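You operate a simulated robot arm through the tools that you are given. There is no shell and no other tool. Be economical: measure what you need, move in short steps, check, and stop when the job is done.

Carry out the task below with a simulated robot arm. There is one attempt and no reset: what you move stays moved.

TASK
Put the jar with blue lid on the surface of the wooden cabinet top away on the top of the long steel bench. Then take the green cap with blue band on the surface of the wooden cabinet top and put it away on the top of the bench marked checks. Then put the teal padlock on the deck in front of the hopper. Then open the door marked spares, put the grey rolled strap with pink band on the shelf of the grey cabinet marked spares, then shut the spares. Then take the white bottle with orange cap and leave it on the purple tile with dark grey band. Then fetch the purple cap with blue band and set it in the grey tray with teal band. Then open the drawer marked notes, put the purple holed cube with teal tab in the inside of the drawer marked notes and shut the notes again. Then take the band clamp with teal grip on the top of the bench marked fittings and put it away on the shelf under the wooden bench. Then take the jug with teal cap and green band and put it on the top of the small steel table. Then close the drawer marked bands. Then open the drawer marked wiping. The order counts. Set down upright: jar with blue lid, white bottle with orange cap, jug with teal cap and green band.

It is judged by the outcome, as a careful person would: the job done as asked, and still so three seconds after it is handed in. It fails if anything else is knocked over, pushed out of place, dropped, spilled or broken. A push-on lid holds only when it is set on centred and level and pressed home; a screw cap is set on level and turned clockwise until tight.

THE ROBOT
A 6-joint arm with a two-finger parallel gripper on a trunk, on a base that drives. Base frame: it is fixed to the floor where the robot stands at the start and does not move with it; the origin is under the middle of the robot, x ahead of it, y to its left, z up. Lengths are in mm, angles in degrees, forces in N, time in s.
With the tool pointing down near the work surface it reaches from about 100 to 640 mm from the robot's upright axis, wherever it stands. Its first joint turns from -166.0 to 166.0 degrees. Places, roughly: band clamp with teal grip (8x11x4 cm) [400, 6000, 800]; deck in front of the hopper [-2800, 200, 500]; door marked spares [500, 700, 400]; drawer marked bands [300, 5800, 700]; drawer marked notes [400, 1600, 700]; drawer marked wiping [600, 200, 700]; green cap with blue band (5x5x4 cm) [500, 500, 900]; grey rolled strap with pink band (9x10x4 cm) [700, 900, 900]; grey tray with teal band (39x20x5 cm) [700, 200, 900]; inside of the drawer marked notes [500, 1600, 700]; jar with blue lid (5x5x8 cm) [500, 0, 900]; jug with teal cap and green band [500, 6000, 750]; purple cap with blue band (5x5x4 cm) [500, 2200, 800]; purple holed cube with teal tab (4x6x2 cm) [400, 3300, 800]; purple tile with dark grey band (8x8x1 cm) [-3200, -100, 400]; shelf of the grey cabinet marked spares [700, 700, 400]; shelf under the wooden bench [500, 3600, 300]; teal padlock (5x3x8 cm) [600, 700, 900]; top of the bench marked checks [600, 2000, 800]; top of the long steel bench [600, -1200, 900]; top of the small steel table [-1200, 3700, 800]; white bottle with orange cap (4x4x7 cm) [400, 1700, 800]. Payload 4.1 kg.
The TCP is the grasp point between the finger pads, 23 mm short of the fingertips. In the tool frame z runs along the fingers and y along their closing line. The gripper opens to 94 mm. The fingers are 38 mm wide and 10 mm thick; the gripper's body (54 by 96 mm) begins 39 mm behind the TCP.
Orientation is told as [roll, pitch, yaw] about the base's x, y, z axes, in that order, counted from this pose: with the fingers straight down and closing along the base's y, the tool's x points along the base's -x, its y along +y and its z along -z.

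THE INTERFACE
- The arm moves only by the tool drive_tool. Its argument "commands" is a list of rows, each a list of 7 numbers: the gripper command, from -1 (shut) to 1 (fully open), values between in proportion, then the shift along the base's x, y, z in mm, then the turn, a rotation vector about the base's x, y, z in degrees. In form: [[hand, x, y, z, rx, ry, rz], ...]. A call has 1 to 20 rows; each row shifts and turns the commanded pose from where the row before left it. Rows are played at 5 a second. More than 50 mm and 8.6 degrees between two rows, or a gripper value outside its range, and nothing of the call is played. A pose out of reach is approached as far as the arm can. The call stops where the force on the tool passes 40 N (or 10 N more than at its start, if that is more) or the arm is blocked; 0.2 s more then pass. Each finger travels about 45 mm/s and halts on what it meets, pressing with about 38 N; the grip force reading is that of the motor and also rises with nothing between the fingers. The clock runs only during rows and for 0.2 s after the last one: add rows that do not move to give the fingers time. The reply holds the time, the measured pose of the TCP, the force on the tool along the base axes, the opening and the grip force, in the units named above and with some noise, with the torque about the TCP (base axes, N m) and any sound that the robot's microphone picked up.
- Cameras (640 x 400 px; columns grow to the right, rows downward): "scene" is now at [18.3, 157.8, 1371.9]; the picture's right is [-0.11, -0.99, 0.00], its down [-0.73, 0.08, -0.68] and it looks along [0.67, -0.08, -0.74] (base axes); focal length 214 px, centre (320, 200). "wrist" rides on the gripper at [86, 16, -74] in the tool frame; the picture's right is [-0.18, 0.98, 0.00], its down [-0.58, -0.11, -0.81] and it looks along [-0.79, -0.15, 0.59] (tool axes); focal length 243 px, centre (320, 200). There is no depth. A picture from a camera that has moved, and an enlarged one, comes with that camera's place and axes in the base frame and with its lens.
- snapshot(camera): a new picture of that camera. The clock stands still meanwhile.
- lift_body(by): slides the trunk up (or, below 0, down) by that many mm; the arm and the scene camera ride with it, the base frame stays. It gives what a move gives, with no picture.
- drive_base(legs): drives the robot by 1 to 6 legs, each [ahead, turn to the left] in mm and degrees, along the robot's own axes; the way and the turn of a leg run together, so that a leg with both is an arc; at most 1500 mm and 180 degrees a leg. The arm and the cameras ride along, it lands a little off, and it stops where it bumps. It gives what a move gives.
- aim_head(pan, tilt): turns the head with the scene camera to pan (to the left, within 155 degrees either way) and tilt (down, from -29 to 69), counted from straight ahead of the robot. It gives what a move gives.
- zoom(camera, box): a new picture of the part [left, top, right, bottom] of that camera's present view, enlarged. The clock stands still meanwhile.
- job_done(): hands the job in; it is judged then, once.

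Work in short steps. Places have to be worked out from the pictures, the camera data and where the tool is seen: move nearer, look again, correct. Check each grasp and each placing, and mend what went wrong. You have 567 turns and 360 pictures in all, those below and enlarged ones among them. Open the gripper and draw the arm clear of the work before you hand the job in, unless the task says otherwise; then end with one line.

The tools are called after ">>>" as a command line: name --pt "numbers of a row" for each row, then --argument value for the rest, lists and objects as JSON in quotes. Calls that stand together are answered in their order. drive_tool: Moves the arm, as the interface text tells. Its arguments: {"type":"object","properties":{"commands":{"type":"array"}},"required":["commands"]} The other tools are called the same way: lift_body (by) slides the trunk up or down; drive_base (legs) drives the base; aim_head (pan, tilt) turns the head that bears the scene camera; snapshot (camera) takes a picture; zoom (camera, box) takes an enlarged picture of a part of a camera's view; job_done () hands the job in.

At the start:

```text
clock: 0.0
eef_pos: [271.8, 340.6, 1202.0]
orientation: [0.0, 0.0, 0.0]
force: [-0.5, 0.7, -0.4]
ft_torque: [-0.03, 0.01, 0.0]
finger_gap: 94.0
gripper_force: 0.1
trunk travel left (down, up): [-342.0, 248.0]
robot x, y, heading: [0.8, 1.7, -0.2]
head pan, tilt: [-6.4, 47.4]
```

scene: 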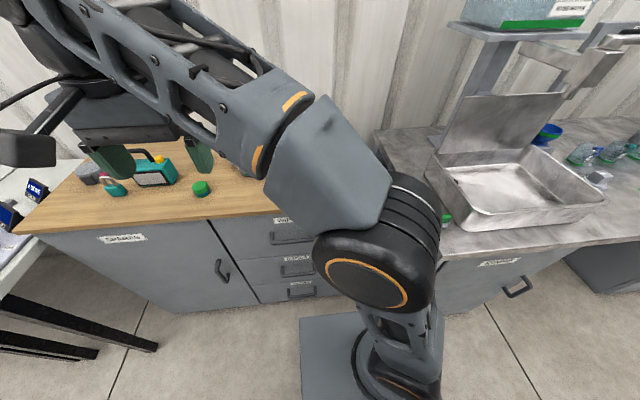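
wrist: 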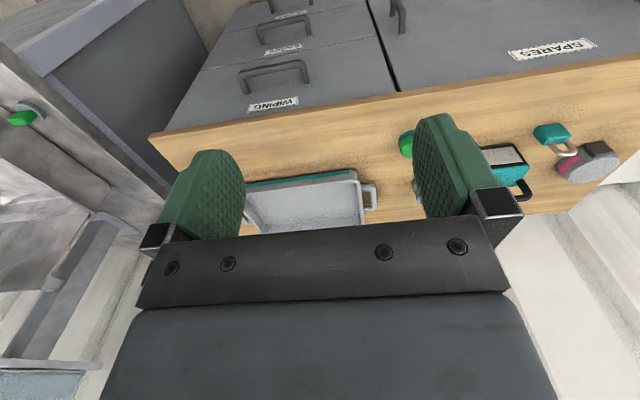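

I start by looking around with the head to see the work areas past the arm.

>>> aim_head --pan -30 --tilt 35

>>> snapshot --camera "scene"

```text
clock: 0.9
eef_pos: [272.6, 340.5, 1201.8]
orientation: [0.0, 0.0, 0.0]
force: [0.0, 0.8, -0.2]
ft_torque: [0.02, 0.0, -0.01]
finger_gap: 94.3
gripper_force: 0.0
trunk travel left (down, up): [-342.0, 248.0]
robot x, y, heading: [-1.6, -2.8, -0.1]
head pan, tilt: [-30.0, 35.0]
```

```text
357 pictures are left
camera scene: at [15.8, 122.6, 1390.1], right [-0.5, -0.87, 0.0], down [-0.5, 0.29, -0.82], along [0.71, -0.41, -0.57], focal length 214 px, centre (320, 200)
```

scene: 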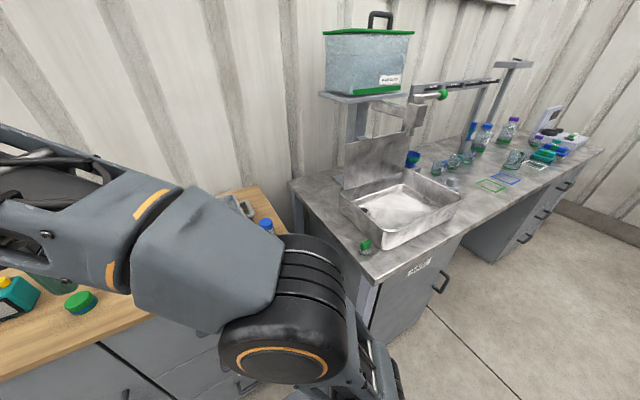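

The jar is seen just behind the wrist at about (520, 20). I swing the tool in front of it to view it with the wrist camera.

>>> drive_tool --pt "1 0 -46 0 0 0 0" --pt "1 0 -46 0 0 0 0" --pt "1 0 -46 0 0 0 0" --pt "1 0 -46 0 0 0 0" --pt "1 0 -46 0 0 0 0" --pt "1 0 -46 0 0 0 0" --pt "1 0 -44 0 0 0 0"

>>> snapshot --camera "wrist"

>>> aim_head --pan 15 --tilt 45

>>> snapshot --camera "scene"

```text
clock: 2.5
eef_pos: [271.8, 20.6, 1199.5]
orientation: [0.0, 0.1, 0.0]
force: [-0.6, -0.4, 0.2]
ft_torque: [-0.01, -0.01, 0.0]
finger_gap: 94.0
gripper_force: 0.1
trunk travel left (down, up): [-342.0, 248.0]
robot x, y, heading: [0.3, -1.7, -0.1]
head pan, tilt: [-30.0, 35.0]
```

```text
356 pictures are left
camera wrist: at [185.2, 36.2, 1274.4], right [0.18, 0.98, 0.0], down [0.58, -0.11, 0.81], along [0.79, -0.15, -0.59], focal length 243 px, centre (320, 200)
```

wrist: 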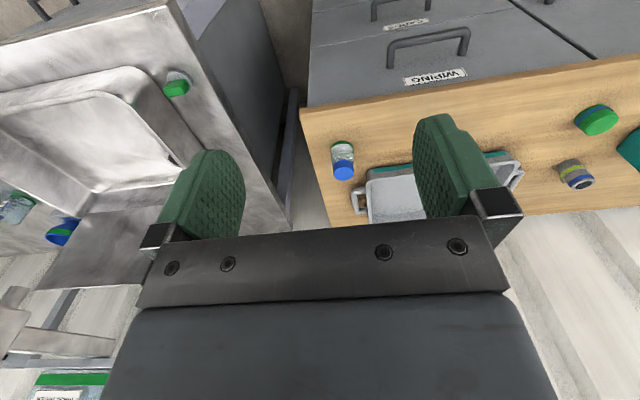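

```text
clock: 3.6
eef_pos: [272.4, 19.7, 1199.5]
orientation: [0.0, 0.0, 0.0]
force: [-0.6, 0.1, -0.5]
ft_torque: [-0.01, -0.02, 0.02]
finger_gap: 93.8
gripper_force: 0.2
trunk travel left (down, up): [-342.0, 248.0]
robot x, y, heading: [-0.7, -1.9, 0.1]
head pan, tilt: [15.0, 45.0]
```

```text
355 pictures are left
camera scene: at [18.0, 187.5, 1375.3], right [0.26, -0.97, 0.0], down [-0.68, -0.18, -0.71], along [0.68, 0.18, -0.71], focal length 214 px, centre (320, 200)
```

scene: 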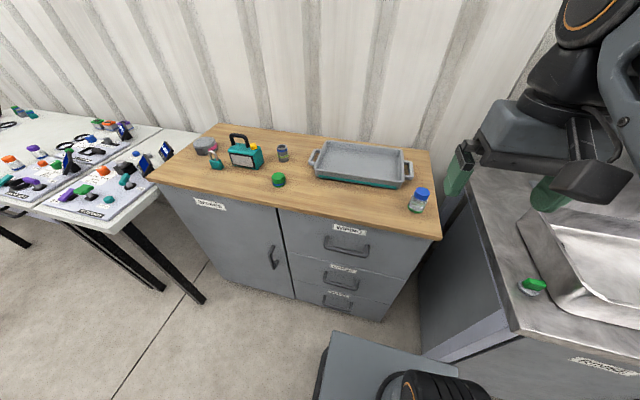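

The scene view is now clear; jar lid triangulates to about (525, 17, 960). I move closer above and re-check.

>>> drive_tool --pt "1 40 0 -20 0 0 0" --pt "1 40 0 -25 0 0 0" --pt "1 40 0 -30 0 0 0" --pt "1 10 0 -30 0 0 0"

>>> snapshot --camera "wrist"

>>> zoom --camera "scene" --box '[180, 120, 460, 295]'

```text
clock: 4.6
eef_pos: [401.4, 19.5, 1094.0]
orientation: [0.0, 0.0, -0.1]
force: [0.3, 0.3, 0.1]
ft_torque: [0.01, -0.03, 0.0]
finger_gap: 94.0
gripper_force: 0.0
trunk travel left (down, up): [-342.0, 248.0]
robot x, y, heading: [-0.9, -0.3, 0.1]
head pan, tilt: [15.0, 45.0]
```

```text
354 pictures are left
camera wrist: at [315.1, 36.0, 1169.9], right [0.18, 0.98, 0.0], down [0.58, -0.11, 0.81], along [0.79, -0.15, -0.59], focal length 243 px, centre (320, 200)
```

wrist: 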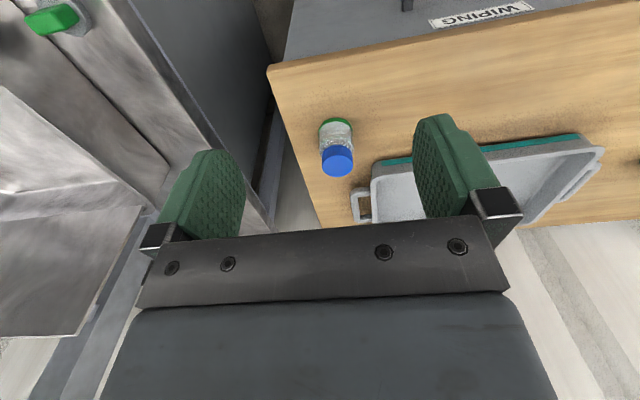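

```text
2.29 times, centred on (320, 208) of scene
camera zoom: at [18.2, 187.6, 1375.3], right [0.26, -0.97, 0.0], down [-0.68, -0.18, -0.71], along [0.68, 0.18, -0.71], focal length 490 px, centre (320, 183)
```

zoom: 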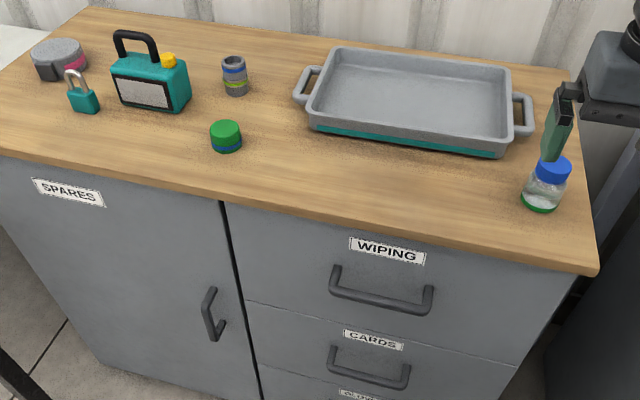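

Jar at about (521, 19), base near z 890. I go over it and descend to z≈943.

>>> drive_tool --pt "0.7 40 0 -15 0 0 0" --pt "0.7 40 0 -15 0 0 0" --pt "0.7 40 0 -14 0 0 0" --pt "0.7 0 0 -40 0 0 0" --pt "0.7 0 0 -25 0 0 0"

>>> snapshot --camera "wrist"

```text
clock: 5.8
eef_pos: [522.8, 23.0, 987.4]
orientation: [0.0, 0.0, 0.0]
force: [0.6, -0.3, 0.2]
ft_torque: [0.02, -0.03, 0.01]
finger_gap: 80.0
gripper_force: 0.1
trunk travel left (down, up): [-342.0, 248.0]
robot x, y, heading: [1.0, 2.7, 0.1]
head pan, tilt: [15.0, 45.0]
```

```text
352 pictures are left
camera wrist: at [435.4, 39.3, 1062.2], right [0.18, 0.98, 0.0], down [0.58, -0.11, 0.81], along [0.79, -0.15, -0.59], focal length 243 px, centre (320, 200)
```

wrist: 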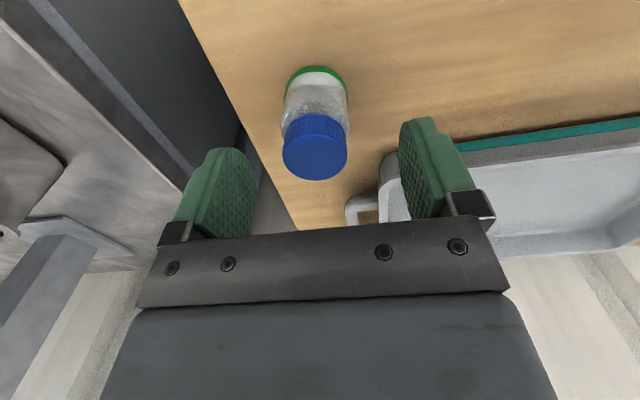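

Jar centred at about (522, 20). Descend and grip.

>>> drive_tool --pt "0.7 0 -2 -24 0 0 0" --pt "0.7 0 0 -22 0 0 0" --pt "-1 0 0 0 0 0 0" --pt "-1 0 0 0 0 0 0" --pt "-1 0 0 0 0 0 0" --pt "-1 0 0 0 0 0 0" --pt "-1 0 0 0 0 0 0"

>>> snapshot --camera "wrist"

```text
clock: 7.4
eef_pos: [523.1, 18.4, 940.4]
orientation: [0.0, 0.0, 0.0]
force: [0.2, 0.2, 0.3]
ft_torque: [0.03, 0.02, 0.02]
finger_gap: 46.2
gripper_force: 37.9
trunk travel left (down, up): [-342.0, 248.0]
robot x, y, heading: [3.4, 1.7, -0.1]
head pan, tilt: [15.0, 45.0]
```

```text
351 pictures are left
camera wrist: at [436.0, 36.3, 1016.1], right [0.18, 0.98, 0.0], down [0.58, -0.11, 0.81], along [0.79, -0.15, -0.59], focal length 243 px, centre (320, 200)
```

wrist: 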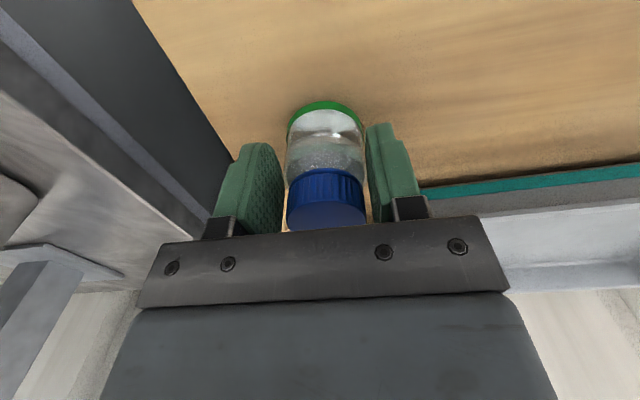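

Gripped (46 mm). Lift and retract, then look toward the steel bench.

>>> drive_tool --pt "-1 0 0 30 0 0 0" --pt "-1 0 0 40 0 0 0" --pt "-1 -10 0 45 0 0 0" --pt "-1 -40 0 30 0 0 0" --pt "-1 -45 0 20 0 0 0" --pt "-1 -45 0 0 0 0 0" --pt "-1 -45 0 0 0 0 0" --pt "-1 -35 0 0 0 0 0"

>>> drive_base --legs '[[-450, 0]]'

>>> aim_head --pan -60 --tilt 30

>>> snapshot --camera "scene"

```text
clock: 9.2
eef_pos: [303.4, 17.7, 1105.7]
orientation: [-0.1, 0.0, 0.1]
force: [0.1, -0.1, -0.4]
ft_torque: [0.01, 0.02, 0.01]
finger_gap: 46.2
gripper_force: 38.4
trunk travel left (down, up): [-342.0, 248.0]
robot x, y, heading: [3.0, -0.4, 0.2]
head pan, tilt: [15.0, 45.0]
```

```text
clock: 11.9
eef_pos: [-153.1, 20.1, 1107.2]
orientation: [0.0, 0.1, 0.5]
force: [-0.1, 0.0, -0.8]
ft_torque: [0.0, 0.0, -0.01]
finger_gap: 46.4
gripper_force: 38.0
trunk travel left (down, up): [-342.0, 248.0]
robot x, y, heading: [-460.9, -0.9, 0.5]
head pan, tilt: [15.0, 45.0]
```

```text
clock: 13.4
eef_pos: [-152.8, 19.7, 1105.5]
orientation: [0.1, 0.0, 0.5]
force: [-0.1, 0.4, -1.5]
ft_torque: [0.03, 0.0, -0.05]
finger_gap: 46.6
gripper_force: 38.4
trunk travel left (down, up): [-342.0, 248.0]
robot x, y, heading: [-458.0, -4.0, 0.6]
head pan, tilt: [-60.0, 30.0]
```

```text
350 pictures are left
camera scene: at [-472.8, 86.1, 1397.9], right [-0.86, -0.51, 0.0], down [-0.25, 0.43, -0.87], along [0.44, -0.75, -0.5], focal length 214 px, centre (320, 200)
```

scene: 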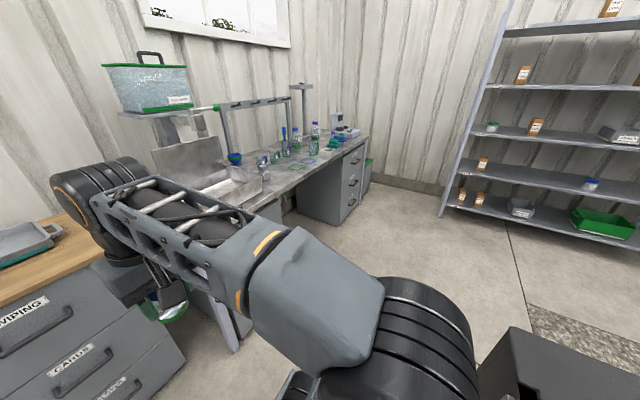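

Clear floor alongside the bench. I drive: turn right, ahead 1000 mm, turn left to face the bench.

>>> drive_base --legs '[[0, -90], [950, 0], [0, 90]]'

>>> aim_head --pan 25 --tilt 35

>>> snapshot --camera "scene"

```text
clock: 25.9
eef_pos: [-115.5, -907.2, 1106.7]
orientation: [0.0, 0.0, 3.1]
force: [-0.3, -0.4, -1.3]
ft_torque: [0.03, 0.01, 0.01]
finger_gap: 46.1
gripper_force: 37.8
trunk travel left (down, up): [-342.0, 248.0]
robot x, y, heading: [-416.2, -942.8, 3.0]
head pan, tilt: [-60.0, 30.0]
```

```text
clock: 27.5
eef_pos: [-115.6, -905.6, 1106.1]
orientation: [0.0, 0.0, 3.1]
force: [0.5, -0.9, -1.4]
ft_torque: [0.01, 0.04, -0.02]
finger_gap: 46.5
gripper_force: 37.8
trunk travel left (down, up): [-342.0, 248.0]
robot x, y, heading: [-419.6, -941.2, 2.9]
head pan, tilt: [25.0, 35.0]
```

```text
349 pictures are left
camera scene: at [-409.0, -737.7, 1390.1], right [0.47, -0.88, 0.0], down [-0.51, -0.27, -0.82], along [0.72, 0.39, -0.57], focal length 214 px, centre (320, 200)
```

scene: 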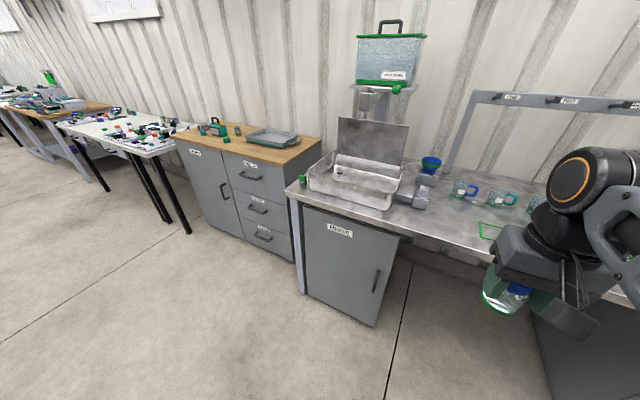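

Bench front edge is at roughly x≈200. I move ahead 180 mm and look with the wrist camera.

>>> drive_base --legs '[[180, -3]]'

>>> snapshot --camera "wrist"

>>> snapshot --camera "scene"

```text
clock: 29.0
eef_pos: [63.8, -916.9, 1106.4]
orientation: [0.1, 0.0, 0.3]
force: [-0.7, 0.1, 0.1]
ft_torque: [0.02, 0.01, 0.02]
finger_gap: 46.2
gripper_force: 37.8
trunk travel left (down, up): [-342.0, 248.0]
robot x, y, heading: [-240.3, -938.7, 0.1]
head pan, tilt: [25.0, 35.0]
```

```text
348 pictures are left
camera wrist: at [-22.8, -900.9, 1180.8], right [0.18, 0.98, 0.0], down [0.58, -0.11, 0.81], along [0.79, -0.15, -0.59], focal length 243 px, centre (320, 200)
```

wrist: 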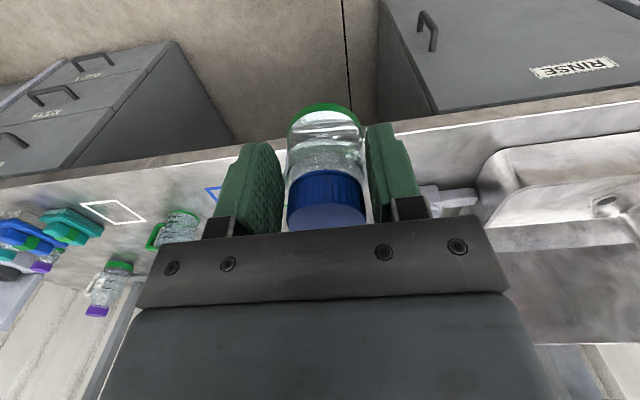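

```text
347 pictures are left
camera scene: at [-220.3, -733.3, 1390.1], right [0.43, -0.91, 0.0], down [-0.52, -0.24, -0.82], along [0.74, 0.35, -0.57], focal length 214 px, centre (320, 200)
```

scene: 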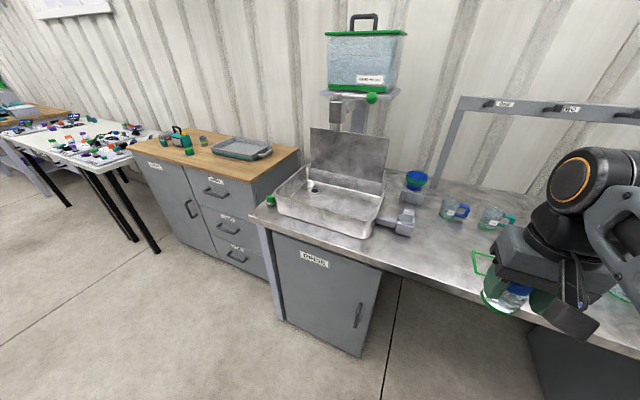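

A free spot exists around (340, -870), between the sink and the green outline. I extend over it and lower part way.

>>> drive_tool --pt "-1 45 8 0 0 0 0" --pt "-1 45 8 0 0 0 0" --pt "-1 46 8 0 0 0 0" --pt "-1 46 8 0 0 0 0" --pt "-1 47 8 0 0 0 0" --pt "-1 47 7 0 0 0 0" --pt "-1 0 0 -40 0 0 0" --pt "-1 0 0 -40 0 0 0"

>>> snapshot --camera "wrist"

>>> zoom --camera "scene" --box '[320, 150, 640, 350]'

```text
clock: 30.8
eef_pos: [339.9, -870.4, 1025.5]
orientation: [0.0, 0.1, 0.2]
force: [-0.7, -0.9, -1.3]
ft_torque: [0.03, 0.02, -0.01]
finger_gap: 46.2
gripper_force: 37.7
trunk travel left (down, up): [-342.0, 248.0]
robot x, y, heading: [-238.0, -935.9, 0.5]
head pan, tilt: [25.0, 35.0]
```

```text
346 pictures are left
camera wrist: at [252.6, -855.0, 1100.9], right [0.18, 0.98, 0.0], down [0.58, -0.11, 0.81], along [0.79, -0.15, -0.59], focal length 243 px, centre (320, 200)
```

wrist: 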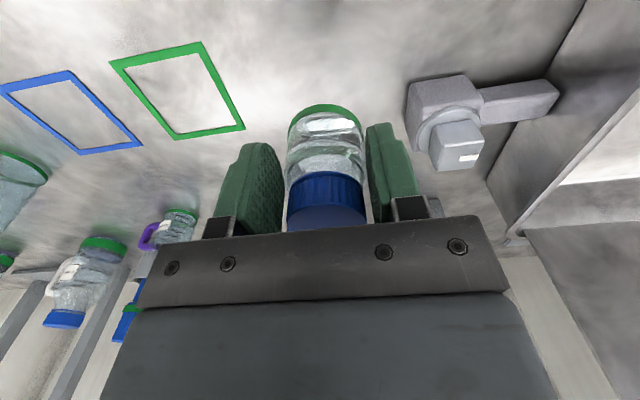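

```text
2.00 times, centred on (480, 250) of scene
camera zoom: at [-220.6, -733.3, 1390.2], right [0.43, -0.91, 0.0], down [-0.52, -0.24, -0.82], along [0.74, 0.35, -0.57], focal length 429 px, centre (0, 100)
```

zoom: 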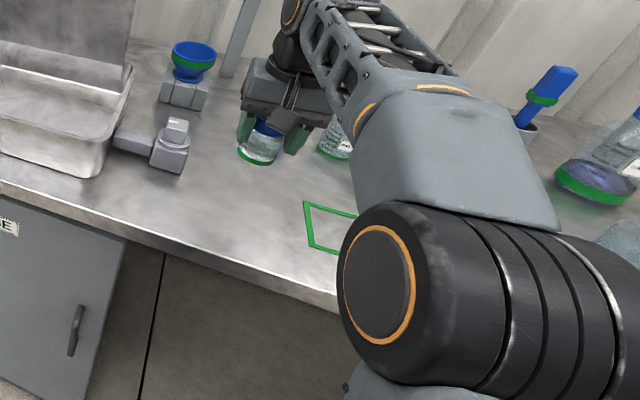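

Spot is clear. Descend, then feel for contact.

>>> drive_tool --pt "-1 0 0 -35 0 0 0" --pt "-1 0 0 -30 0 0 0" --pt "-1 0 0 -5 0 0 0" --pt "-1 0 0 -4 0 0 0" --pt "-1 0 0 -4 0 0 0"

>>> snapshot --camera "wrist"

```text
clock: 32.0
eef_pos: [340.3, -870.0, 946.8]
orientation: [0.1, 0.0, 0.2]
force: [-0.3, 0.2, -1.3]
ft_torque: [-0.03, 0.03, -0.02]
finger_gap: 46.2
gripper_force: 37.5
trunk travel left (down, up): [-342.0, 248.0]
robot x, y, heading: [-239.1, -938.2, 0.2]
head pan, tilt: [25.0, 35.0]
```

```text
344 pictures are left
camera wrist: at [252.6, -854.4, 1022.3], right [0.18, 0.98, 0.0], down [0.58, -0.11, 0.81], along [0.79, -0.15, -0.59], focal length 243 px, centre (320, 200)
```

wrist: 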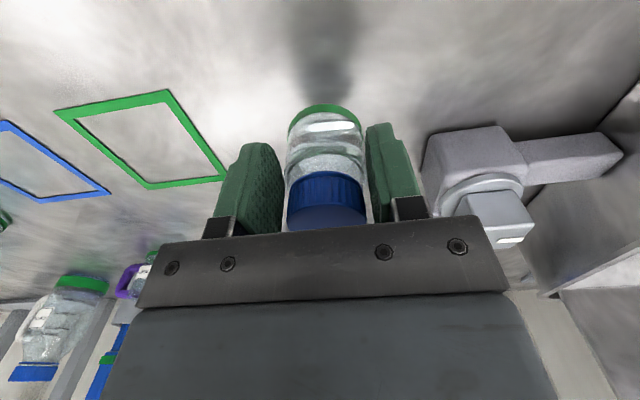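

Not yet in contact; continue in 3 mm steps.

>>> drive_tool --pt "-1 0 0 -3 0 0 0" --pt "-1 0 0 -3 0 0 0" --pt "-1 0 0 -3 0 0 0" --pt "-1 0 0 -3 0 0 0"

```text
clock: 33.0
eef_pos: [340.7, -871.8, 935.1]
orientation: [0.1, 0.0, 0.3]
force: [-0.2, 0.0, -0.1]
ft_torque: [0.04, 0.0, -0.02]
finger_gap: 46.3
gripper_force: 37.9
trunk travel left (down, up): [-342.0, 248.0]
robot x, y, heading: [-240.8, -936.0, 0.3]
head pan, tilt: [25.0, 35.0]
```

>>> drive_tool --pt "-1 0 0 -3 0 0 0" --pt "-1 0 0 -3 0 0 0" --pt "-1 0 0 -3 0 0 0" --pt "-1 0 0 -2 0 0 0"

>>> snapshot --camera "wrist"

```text
clock: 34.0
eef_pos: [340.1, -871.0, 925.4]
orientation: [0.0, 0.0, 0.2]
force: [1.1, 0.5, -0.9]
ft_torque: [-0.05, 0.06, -0.04]
finger_gap: 46.6
gripper_force: 37.6
trunk travel left (down, up): [-342.0, 248.0]
robot x, y, heading: [-239.4, -939.3, 0.5]
head pan, tilt: [25.0, 35.0]
```

```text
343 pictures are left
camera wrist: at [253.6, -854.1, 1000.1], right [0.18, 0.98, 0.0], down [0.58, -0.11, 0.81], along [0.79, -0.15, -0.59], focal length 243 px, centre (320, 200)
```

wrist: 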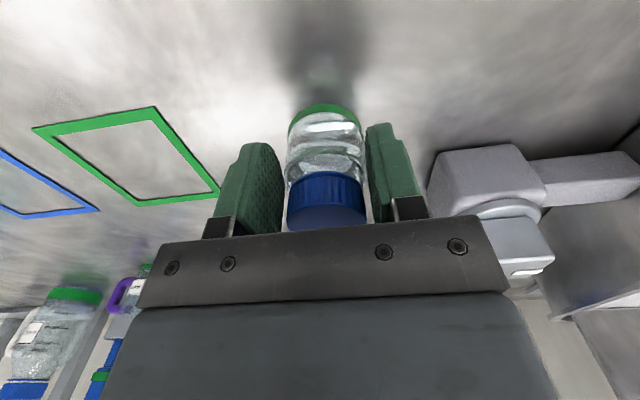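

The reflection shows a small remaining gap; continue down slowly.

>>> drive_tool --pt "-1 0 0 -2 0 0 0" --pt "-1 0 0 -2 0 0 0" --pt "-1 0 0 -2 0 0 0" --pt "-1 0 0 -2 0 0 0" --pt "-1 0 0 -2 0 0 0"

>>> snapshot --camera "wrist"

```text
clock: 35.2
eef_pos: [339.4, -871.6, 918.3]
orientation: [0.0, -0.2, 0.2]
force: [-1.5, -1.1, 18.4]
ft_torque: [-0.02, -0.08, 0.04]
finger_gap: 46.5
gripper_force: 37.6
trunk travel left (down, up): [-342.0, 248.0]
robot x, y, heading: [-239.8, -936.9, -0.0]
head pan, tilt: [25.0, 35.0]
```

```text
342 pictures are left
camera wrist: at [252.5, -854.3, 992.5], right [0.18, 0.98, 0.0], down [0.58, -0.11, 0.81], along [0.8, -0.15, -0.59], focal length 243 px, centre (320, 200)
```

wrist: 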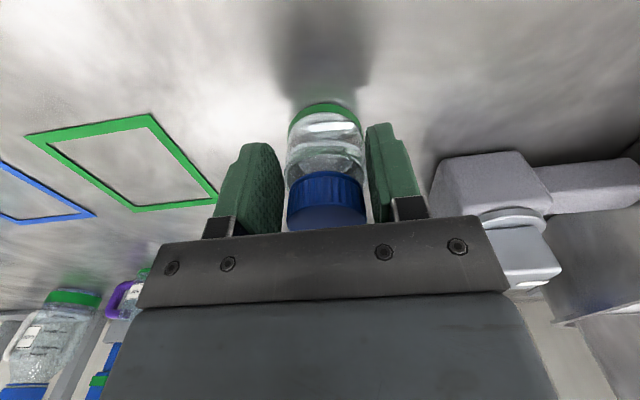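

Contact at z≈918 (18 N). Release and rise.

>>> drive_tool --pt "-1 0 0 1 0 0 0" --pt "0.6 0 0 0 0 0 0" --pt "0.6 0 0 0 0 0 0" --pt "0.6 0 0 0 0 0 0" --pt "0.6 0 0 30 0 0 0" --pt "0.6 0 0 45 0 0 0" --pt "0.6 0 0 45 0 0 0" --pt "0.6 -45 -8 30 0 0 0" --pt "0.6 -45 -8 0 0 0 0" --pt "0.6 -45 -8 0 0 0 0"

>>> snapshot --camera "wrist"

```text
refused: row 8 steps farther than a row can; nothing moved
```

```text
341 pictures are left
camera wrist: at [252.5, -854.3, 992.5], right [0.18, 0.98, 0.0], down [0.58, -0.11, 0.81], along [0.8, -0.15, -0.59], focal length 243 px, centre (320, 200)
```

wrist: 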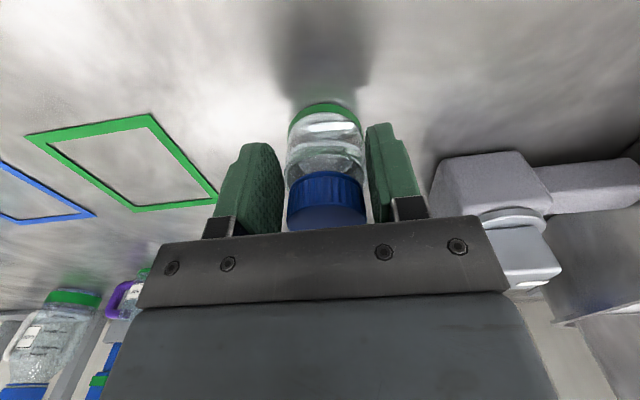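

One row was too long (norm over 50 mm); I resend with smaller steps.

>>> drive_tool --pt "-1 0 0 1 0 0 0" --pt "0.6 0 0 0 0 0 0" --pt "0.6 0 0 0 0 0 0" --pt "0.6 0 0 0 0 0 0" --pt "0.6 0 0 30 0 0 0" --pt "0.6 0 0 45 0 0 0" --pt "0.6 0 0 45 0 0 0" --pt "0.6 0 0 45 0 0 0" --pt "0.6 -45 -8 10 0 0 0" --pt "0.6 -45 -8 10 0 0 0" --pt "0.6 -45 -8 0 0 0 0"

>>> snapshot --camera "wrist"

```text
clock: 37.6
eef_pos: [205.2, -894.7, 1101.9]
orientation: [-0.1, 0.0, 0.2]
force: [1.5, -0.2, -1.0]
ft_torque: [0.02, 0.01, -0.03]
finger_gap: 75.1
gripper_force: 0.0
trunk travel left (down, up): [-342.0, 248.0]
robot x, y, heading: [-241.5, -936.4, 0.2]
head pan, tilt: [25.0, 35.0]
```

```text
340 pictures are left
camera wrist: at [118.7, -878.4, 1177.0], right [0.18, 0.98, 0.0], down [0.58, -0.11, 0.81], along [0.79, -0.15, -0.59], focal length 243 px, centre (320, 200)
```

wrist: 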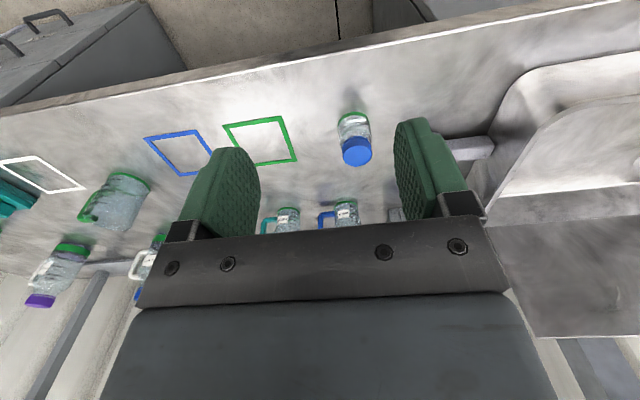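

Jar stands well. Now drive to face the wooden cabinet near the green cap (about (530, 470)).

>>> drive_base --legs '[[-220, 0], [0, 90], [1400, 0], [0, -90]]'

>>> aim_head --pan 20 --tilt 35

>>> snapshot --camera "scene"

```text
clock: 53.6
eef_pos: [67.3, 503.4, 1100.5]
orientation: [0.0, 0.0, -4.0]
force: [-0.3, 0.1, -1.2]
ft_torque: [-0.03, -0.01, 0.0]
finger_gap: 75.2
gripper_force: 0.0
trunk travel left (down, up): [-342.0, 248.0]
robot x, y, heading: [-381.3, 492.5, -3.9]
head pan, tilt: [25.0, 35.0]
```

```text
clock: 54.2
eef_pos: [67.2, 503.5, 1102.8]
orientation: [0.0, 0.0, -4.1]
force: [0.3, -0.2, -0.2]
ft_torque: [-0.01, 0.0, 0.01]
finger_gap: 75.3
gripper_force: 0.0
trunk travel left (down, up): [-342.0, 248.0]
robot x, y, heading: [-379.8, 493.9, -4.0]
head pan, tilt: [20.0, 35.0]
```

```text
339 pictures are left
camera scene: at [-344.1, 688.2, 1390.1], right [0.28, -0.96, 0.0], down [-0.55, -0.16, -0.82], along [0.79, 0.23, -0.57], focal length 214 px, centre (320, 200)
```

scene: 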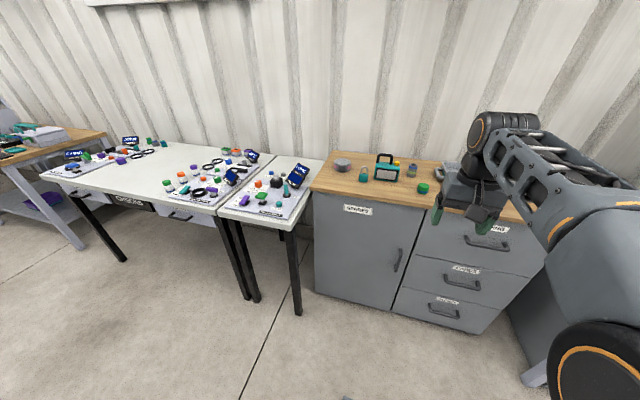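

Drive up to the cabinet, straightening the heading.

>>> drive_base --legs '[[360, 4]]'

>>> snapshot --camera "scene"

>>> snapshot --camera "wrist"

```text
clock: 56.5
eef_pos: [422.9, 519.8, 1102.5]
orientation: [0.1, 0.0, -0.2]
force: [0.3, 0.3, 0.2]
ft_torque: [-0.01, 0.02, -0.03]
finger_gap: 75.1
gripper_force: 0.0
trunk travel left (down, up): [-342.0, 248.0]
robot x, y, heading: [-22.4, 479.2, -0.1]
head pan, tilt: [20.0, 35.0]
```

```text
338 pictures are left
camera scene: at [0.5, 676.9, 1390.1], right [0.34, -0.94, 0.0], down [-0.54, -0.19, -0.82], along [0.77, 0.28, -0.57], focal length 214 px, centre (320, 200)
```

scene: 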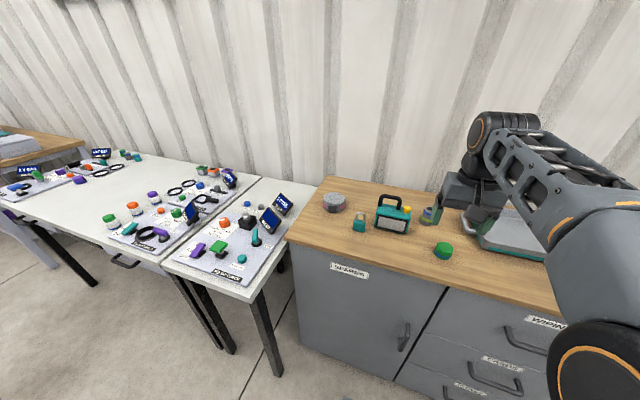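

```text
337 pictures are left
camera wrist: at [336.0, 536.6, 1177.1], right [0.19, 0.98, 0.0], down [0.58, -0.11, 0.81], along [0.79, -0.15, -0.59], focal length 243 px, centre (320, 200)
```

wrist: 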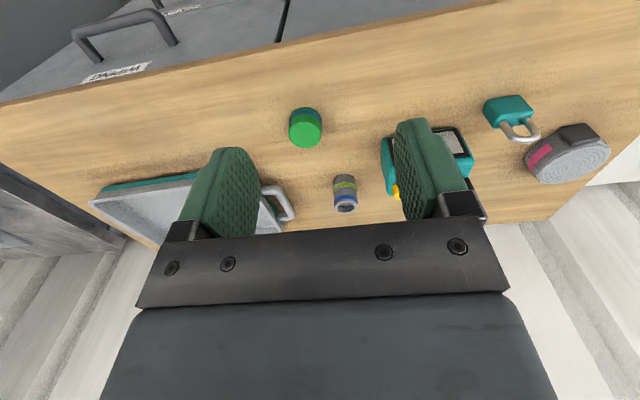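

Green cap at about (523, 484). Position above it and check again.

>>> drive_tool --pt "0.6 40 -14 -20 0 0 0" --pt "0.6 40 -14 -20 0 0 0" --pt "0.6 20 -8 -40 0 0 0" --pt "0.6 0 0 -42 0 0 0"

>>> snapshot --camera "wrist"

```text
clock: 57.5
eef_pos: [522.0, 483.8, 978.1]
orientation: [0.0, 0.0, -0.2]
force: [-0.3, -0.5, -0.3]
ft_torque: [0.01, -0.01, -0.02]
finger_gap: 75.0
gripper_force: 0.1
trunk travel left (down, up): [-342.0, 248.0]
robot x, y, heading: [-25.0, 480.5, -0.2]
head pan, tilt: [20.0, 35.0]
```

```text
336 pictures are left
camera wrist: at [435.0, 501.3, 1053.5], right [0.19, 0.98, 0.0], down [0.58, -0.11, 0.81], along [0.79, -0.15, -0.59], focal length 243 px, centre (320, 200)
```

wrist: 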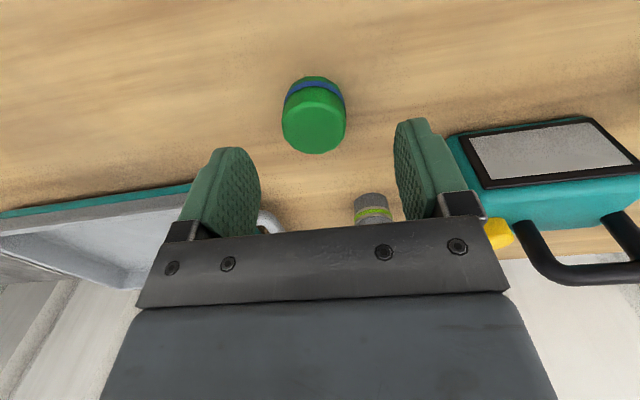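

Aligned. Descend to z≈918 and grip.

>>> drive_tool --pt "0.6 0 -2 -30 0 0 0" --pt "0.6 0 0 -22 0 0 0" --pt "0.6 0 0 -6 0 0 0" --pt "-1 0 0 0 0 0 0" --pt "-1 0 0 0 0 0 0" --pt "-1 0 0 0 0 0 0" --pt "-1 0 0 0 0 0 0"

>>> snapshot --camera "wrist"

```text
clock: 59.1
eef_pos: [523.1, 481.0, 922.1]
orientation: [0.0, 0.0, -0.3]
force: [-0.7, -0.1, -0.2]
ft_torque: [0.02, 0.01, 0.0]
finger_gap: 44.1
gripper_force: 37.8
trunk travel left (down, up): [-342.0, 248.0]
robot x, y, heading: [-20.6, 481.5, 0.0]
head pan, tilt: [20.0, 35.0]
```

```text
335 pictures are left
camera wrist: at [436.2, 498.7, 997.1], right [0.19, 0.98, 0.0], down [0.58, -0.11, 0.81], along [0.79, -0.15, -0.59], focal length 243 px, centre (320, 200)
```

wrist: 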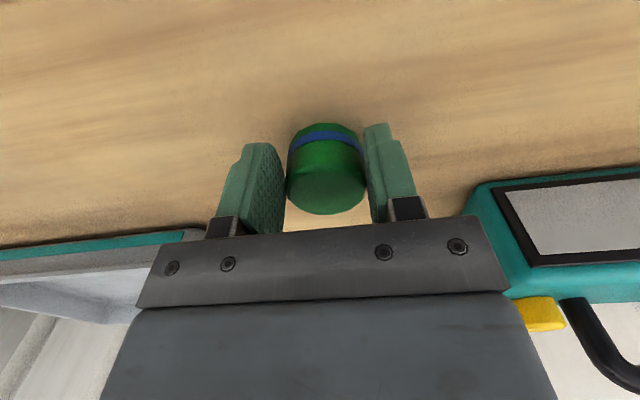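

Gripped cap (44 mm). Lift, retract, back up, and go to the checks bench.

>>> drive_tool --pt "-1 0 0 35 0 0 0" --pt "-1 0 0 45 0 0 0" --pt "-1 0 0 45 0 0 0" --pt "-1 -40 0 25 0 0 0" --pt "-1 -45 0 0 0 0 0" --pt "-1 -45 0 0 0 0 0" --pt "-1 -45 0 0 0 0 0"

>>> drive_base --legs '[[-320, 0], [0, 90], [1400, 0], [0, -90]]'

>>> snapshot --camera "scene"

```text
clock: 60.7
eef_pos: [350.0, 483.4, 1071.0]
orientation: [0.1, 0.0, -0.2]
force: [-0.2, -0.9, -0.1]
ft_torque: [0.02, 0.01, 0.01]
finger_gap: 44.5
gripper_force: 38.5
trunk travel left (down, up): [-342.0, 248.0]
robot x, y, heading: [-19.8, 477.5, -0.2]
head pan, tilt: [20.0, 35.0]
```

```text
clock: 77.0
eef_pos: [16.4, 1882.6, 1070.6]
orientation: [0.0, 0.0, 1.5]
force: [0.4, 0.0, -0.3]
ft_torque: [0.02, 0.0, 0.02]
finger_gap: 43.6
gripper_force: 38.3
trunk travel left (down, up): [-342.0, 248.0]
robot x, y, heading: [-358.4, 1869.4, 1.5]
head pan, tilt: [20.0, 35.0]
```

```text
334 pictures are left
camera scene: at [-338.8, 2066.4, 1390.1], right [0.37, -0.93, 0.0], down [-0.53, -0.21, -0.82], along [0.76, 0.3, -0.57], focal length 214 px, centre (320, 200)
```

scene: 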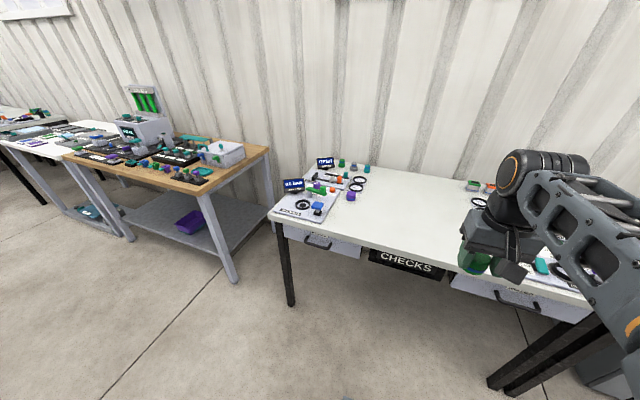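

The checks bench has a free middle. Drive ahead 250 and look closer.

>>> drive_base --legs '[[260, -1.5]]'

>>> snapshot --camera "scene"

>>> snapshot --camera "wrist"

```text
clock: 78.9
eef_pos: [277.4, 1873.8, 1070.7]
orientation: [0.0, 0.0, -0.3]
force: [-0.9, 0.4, -1.1]
ft_torque: [0.0, 0.01, -0.05]
finger_gap: 43.7
gripper_force: 38.1
trunk travel left (down, up): [-342.0, 248.0]
robot x, y, heading: [-97.0, 1872.4, -0.5]
head pan, tilt: [20.0, 35.0]
```

```text
333 pictures are left
camera scene: at [-70.8, 2068.6, 1390.1], right [0.34, -0.94, 0.0], down [-0.54, -0.19, -0.82], along [0.77, 0.28, -0.57], focal length 214 px, centre (320, 200)
```

scene: 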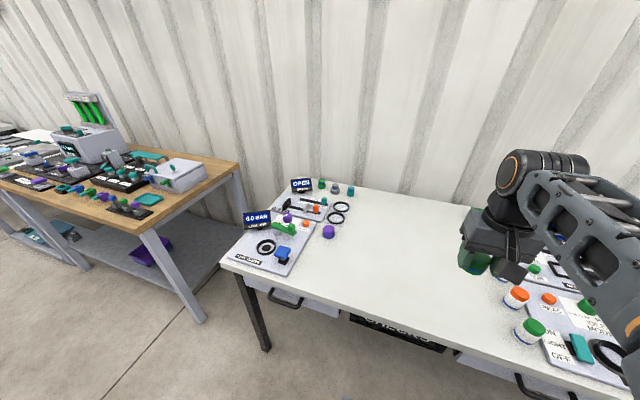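

```text
332 pictures are left
camera wrist: at [191.2, 1890.6, 1145.8], right [0.19, 0.98, 0.0], down [0.58, -0.11, 0.81], along [0.79, -0.15, -0.59], focal length 243 px, centre (320, 200)
```

wrist: 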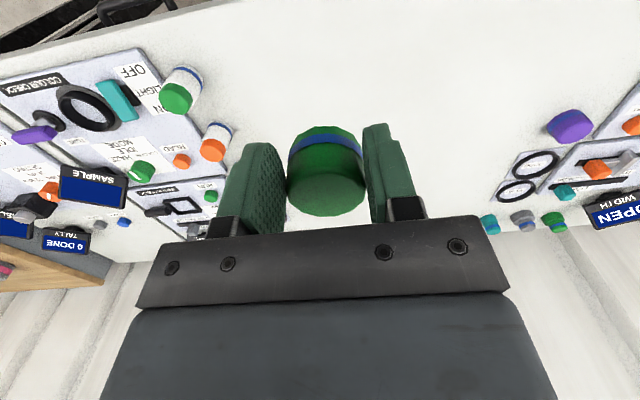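

Move over the clear middle at (430, 1960) and lower partly.

>>> drive_tool --pt "-1 40 22 0 0 0 0" --pt "-1 40 22 0 0 0 0" --pt "-1 40 22 0 0 0 0" --pt "-1 33 20 0 0 0 0" --pt "-1 0 0 -45 0 0 0" --pt "-1 0 0 -45 0 0 0" --pt "-1 0 0 -45 0 0 0"

>>> snapshot --camera "wrist"

>>> snapshot --camera "scene"

```text
clock: 80.5
eef_pos: [431.1, 1959.6, 936.8]
orientation: [0.1, 0.1, -0.2]
force: [0.2, -0.1, -0.1]
ft_torque: [-0.01, -0.01, 0.01]
finger_gap: 43.6
gripper_force: 38.0
trunk travel left (down, up): [-342.0, 248.0]
robot x, y, heading: [-95.1, 1869.1, -0.2]
head pan, tilt: [20.0, 35.0]
```

```text
331 pictures are left
camera wrist: at [344.2, 1976.6, 1011.9], right [0.19, 0.98, 0.0], down [0.58, -0.11, 0.81], along [0.79, -0.15, -0.59], focal length 243 px, centre (320, 200)
```

wrist: 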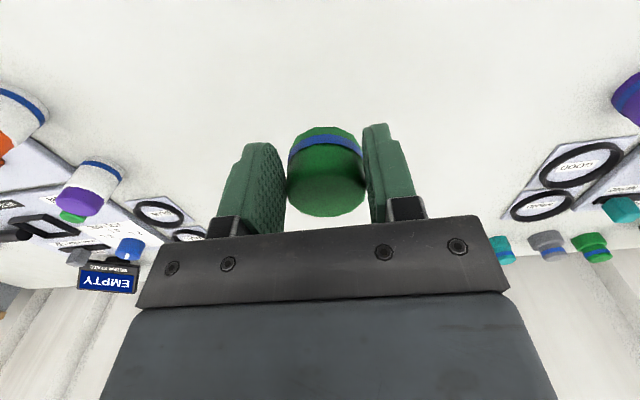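

```text
330 pictures are left
camera scene: at [-70.8, 2068.6, 1390.2], right [0.34, -0.94, 0.0], down [-0.54, -0.19, -0.82], along [0.77, 0.28, -0.57], focal length 214 px, centre (320, 200)
```

scene: 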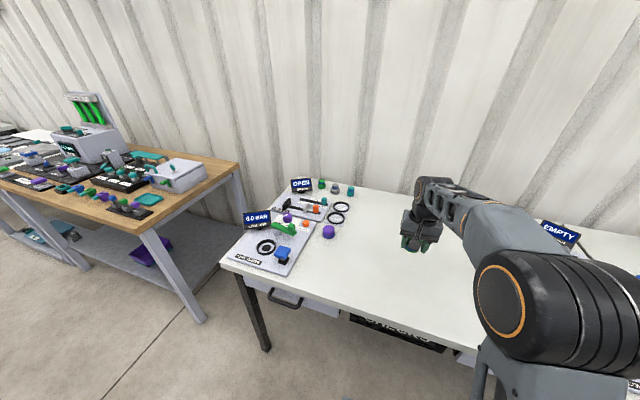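

Cap triangulation puts the bench top at z≈785, so contact should come at TCP≈817. Lower stepwise.

>>> drive_tool --pt "-1 0 0 -45 0 0 0" --pt "-1 0 0 -40 0 0 0" --pt "-1 0 0 -15 0 0 0" --pt "-1 0 0 -3 0 0 0" --pt "-1 0 0 -3 0 0 0" --pt "-1 0 0 -3 0 0 0" --pt "-1 0 0 -3 0 0 0"

>>> snapshot --camera "wrist"

```text
clock: 81.6
eef_pos: [433.0, 1959.0, 839.7]
orientation: [0.0, -1.0, -0.3]
force: [-1.3, 0.3, 18.8]
ft_torque: [-0.1, -0.03, -0.05]
finger_gap: 43.5
gripper_force: 37.8
trunk travel left (down, up): [-342.0, 248.0]
robot x, y, heading: [-94.6, 1869.8, -0.3]
head pan, tilt: [20.0, 35.0]
stopped in row 5: the force on the tool passed its limit at 44 N (the readings are from after the stop); the commanded pose is now the measured one
```

```text
329 pictures are left
camera wrist: at [345.4, 1976.3, 912.7], right [0.19, 0.98, 0.01], down [0.57, -0.11, 0.82], along [0.8, -0.15, -0.58], focal length 243 px, centre (320, 200)
```

wrist: 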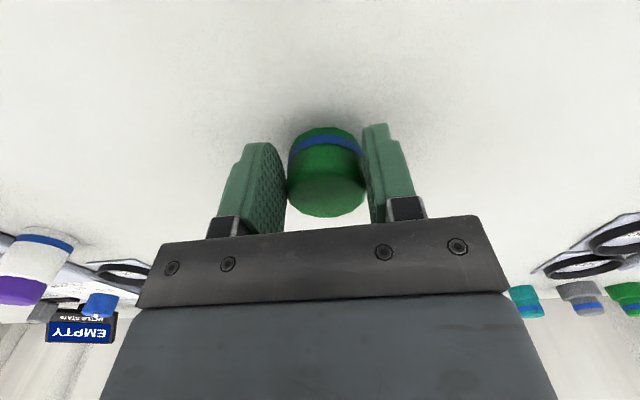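

Contact at 839.7. Release and rise.

>>> drive_tool --pt "-1 0 0 1 0 1 0" --pt "0.6 0 0 0 0 0 0" --pt "0.6 0 0 0 0 0 0" --pt "0.6 0 0 0 0 0 0" --pt "0.6 0 0 30 0 0 0" --pt "0.6 0 0 45 0 0 0" --pt "0.6 0 0 45 0 0 0" --pt "0.6 0 0 45 0 0 0" --pt "0.6 -45 -10 15 0 0 0" --pt "0.6 -45 -10 15 0 0 0"

>>> snapshot --camera "wrist"

```text
clock: 83.8
eef_pos: [343.0, 1942.1, 1030.9]
orientation: [0.1, 0.5, -0.4]
force: [0.5, 0.4, -0.1]
ft_torque: [0.0, 0.01, -0.02]
finger_gap: 75.2
gripper_force: 0.2
trunk travel left (down, up): [-342.0, 248.0]
robot x, y, heading: [-97.0, 1875.4, 0.1]
head pan, tilt: [20.0, 35.0]
```

```text
328 pictures are left
camera wrist: at [256.7, 1957.3, 1107.1], right [0.19, 0.98, 0.0], down [0.59, -0.11, 0.8], along [0.79, -0.15, -0.6], focal length 243 px, centre (320, 200)
```

wrist: 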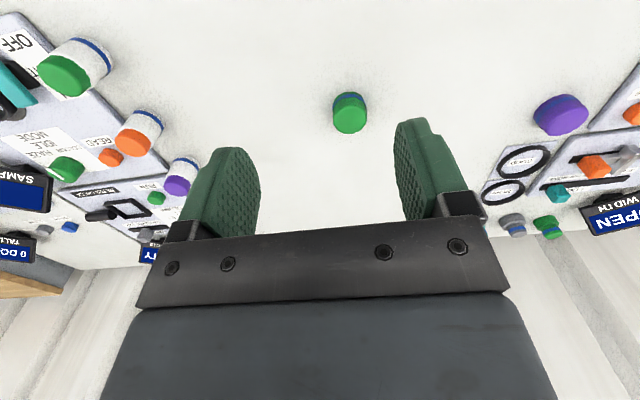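

Green cap placed. Now to the padlock at about (565, 735): drive back to the wooden cabinet.

>>> drive_base --legs '[[-300, 0], [0, -90], [1180, 0], [0, 90]]'

>>> snapshot --camera "scene"

```text
clock: 98.9
eef_pos: [53.2, 792.8, 1031.7]
orientation: [0.1, 0.3, -0.1]
force: [-1.0, 0.1, -0.5]
ft_torque: [0.01, -0.05, -0.02]
finger_gap: 75.2
gripper_force: 0.1
trunk travel left (down, up): [-342.0, 248.0]
robot x, y, heading: [-381.7, 720.0, 0.0]
head pan, tilt: [20.0, 35.0]
```

```text
327 pictures are left
camera scene: at [-361.9, 919.4, 1390.1], right [0.34, -0.94, 0.0], down [-0.54, -0.2, -0.82], along [0.77, 0.28, -0.57], focal length 214 px, centre (320, 200)
```

scene: 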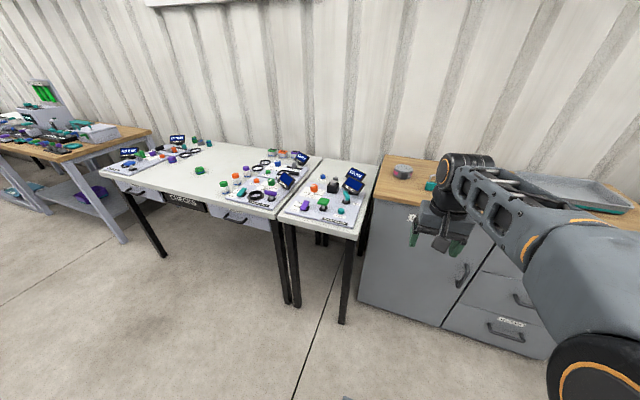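

Raise the tool a bit and approach the cabinet.

>>> drive_tool --pt "0.6 -20 -30 35 0 -0.3 0" --pt "0.6 -20 -30 35 0 0 0"

>>> drive_base --legs '[[360, 0]]'

>>> snapshot --camera "wrist"

>>> snapshot --camera "scene"

```text
refused: row 1 steps farther than a row can; nothing moved
```

```text
clock: 101.2
eef_pos: [403.2, 793.5, 1032.5]
orientation: [0.1, 0.3, 0.0]
force: [0.7, 0.0, 0.1]
ft_torque: [0.0, -0.03, 0.0]
finger_gap: 75.1
gripper_force: 0.0
trunk travel left (down, up): [-342.0, 248.0]
robot x, y, heading: [-30.5, 721.1, -0.0]
head pan, tilt: [20.0, 35.0]
```

```text
326 pictures are left
camera wrist: at [315.8, 810.1, 1107.1], right [0.18, 0.98, 0.0], down [0.59, -0.11, 0.8], along [0.79, -0.15, -0.6], focal length 243 px, centre (320, 200)
```

wrist: 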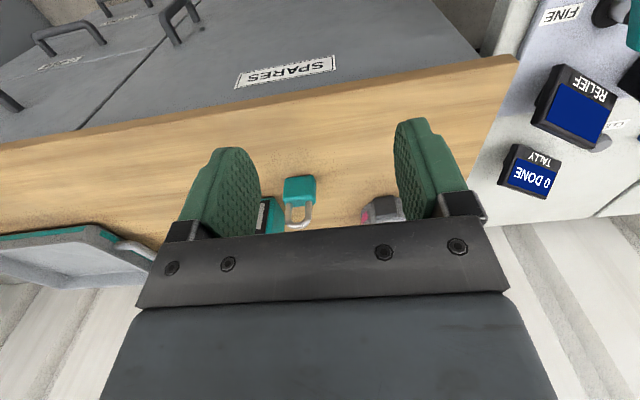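

```text
325 pictures are left
camera scene: at [-12.9, 919.3, 1390.1], right [0.34, -0.94, 0.0], down [-0.54, -0.2, -0.82], along [0.77, 0.28, -0.57], focal length 214 px, centre (320, 200)
```

scene: 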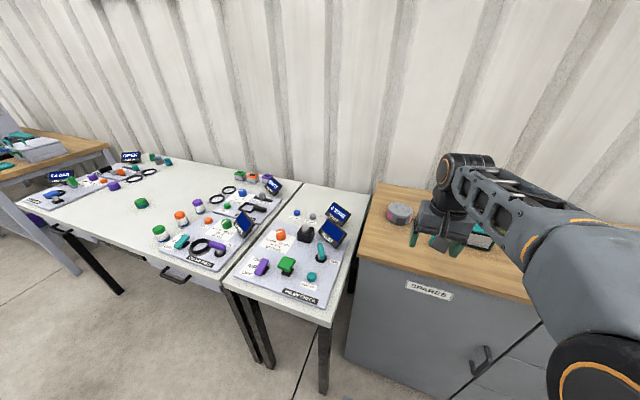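

Padlock near (555, 740). I rise and shift for a better look at it.

>>> drive_tool --pt "0.6 0 -25 40 0 0 0" --pt "0.6 0 -25 40 0 -0.3 0" --pt "0.6 0 0 20 0 0 0"

>>> zoom --camera "wrist" --box '[200, 60, 440, 210]'

```text
clock: 102.0
eef_pos: [402.3, 742.8, 1130.3]
orientation: [0.1, 0.1, 0.2]
force: [0.0, 0.2, 0.3]
ft_torque: [-0.01, 0.0, -0.01]
finger_gap: 75.1
gripper_force: 0.0
trunk travel left (down, up): [-342.0, 248.0]
robot x, y, heading: [-35.7, 722.1, -0.0]
head pan, tilt: [20.0, 35.0]
```

```text
2.67 times, centred on (320, 135) of wrist
camera zoom: at [315.1, 759.1, 1205.9], right [0.18, 0.98, 0.0], down [0.58, -0.11, 0.81], along [0.79, -0.15, -0.59], focal length 647 px, centre (320, 373)
```

zoom: 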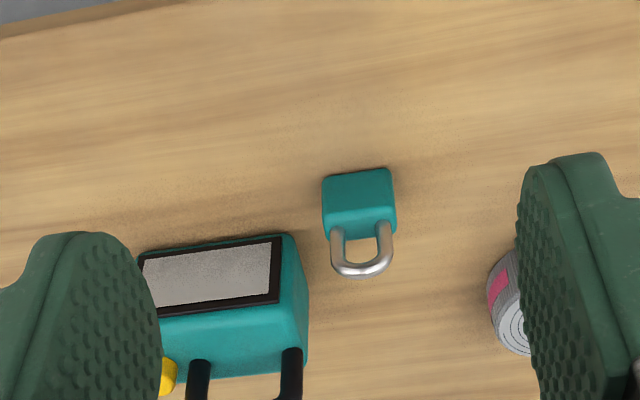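

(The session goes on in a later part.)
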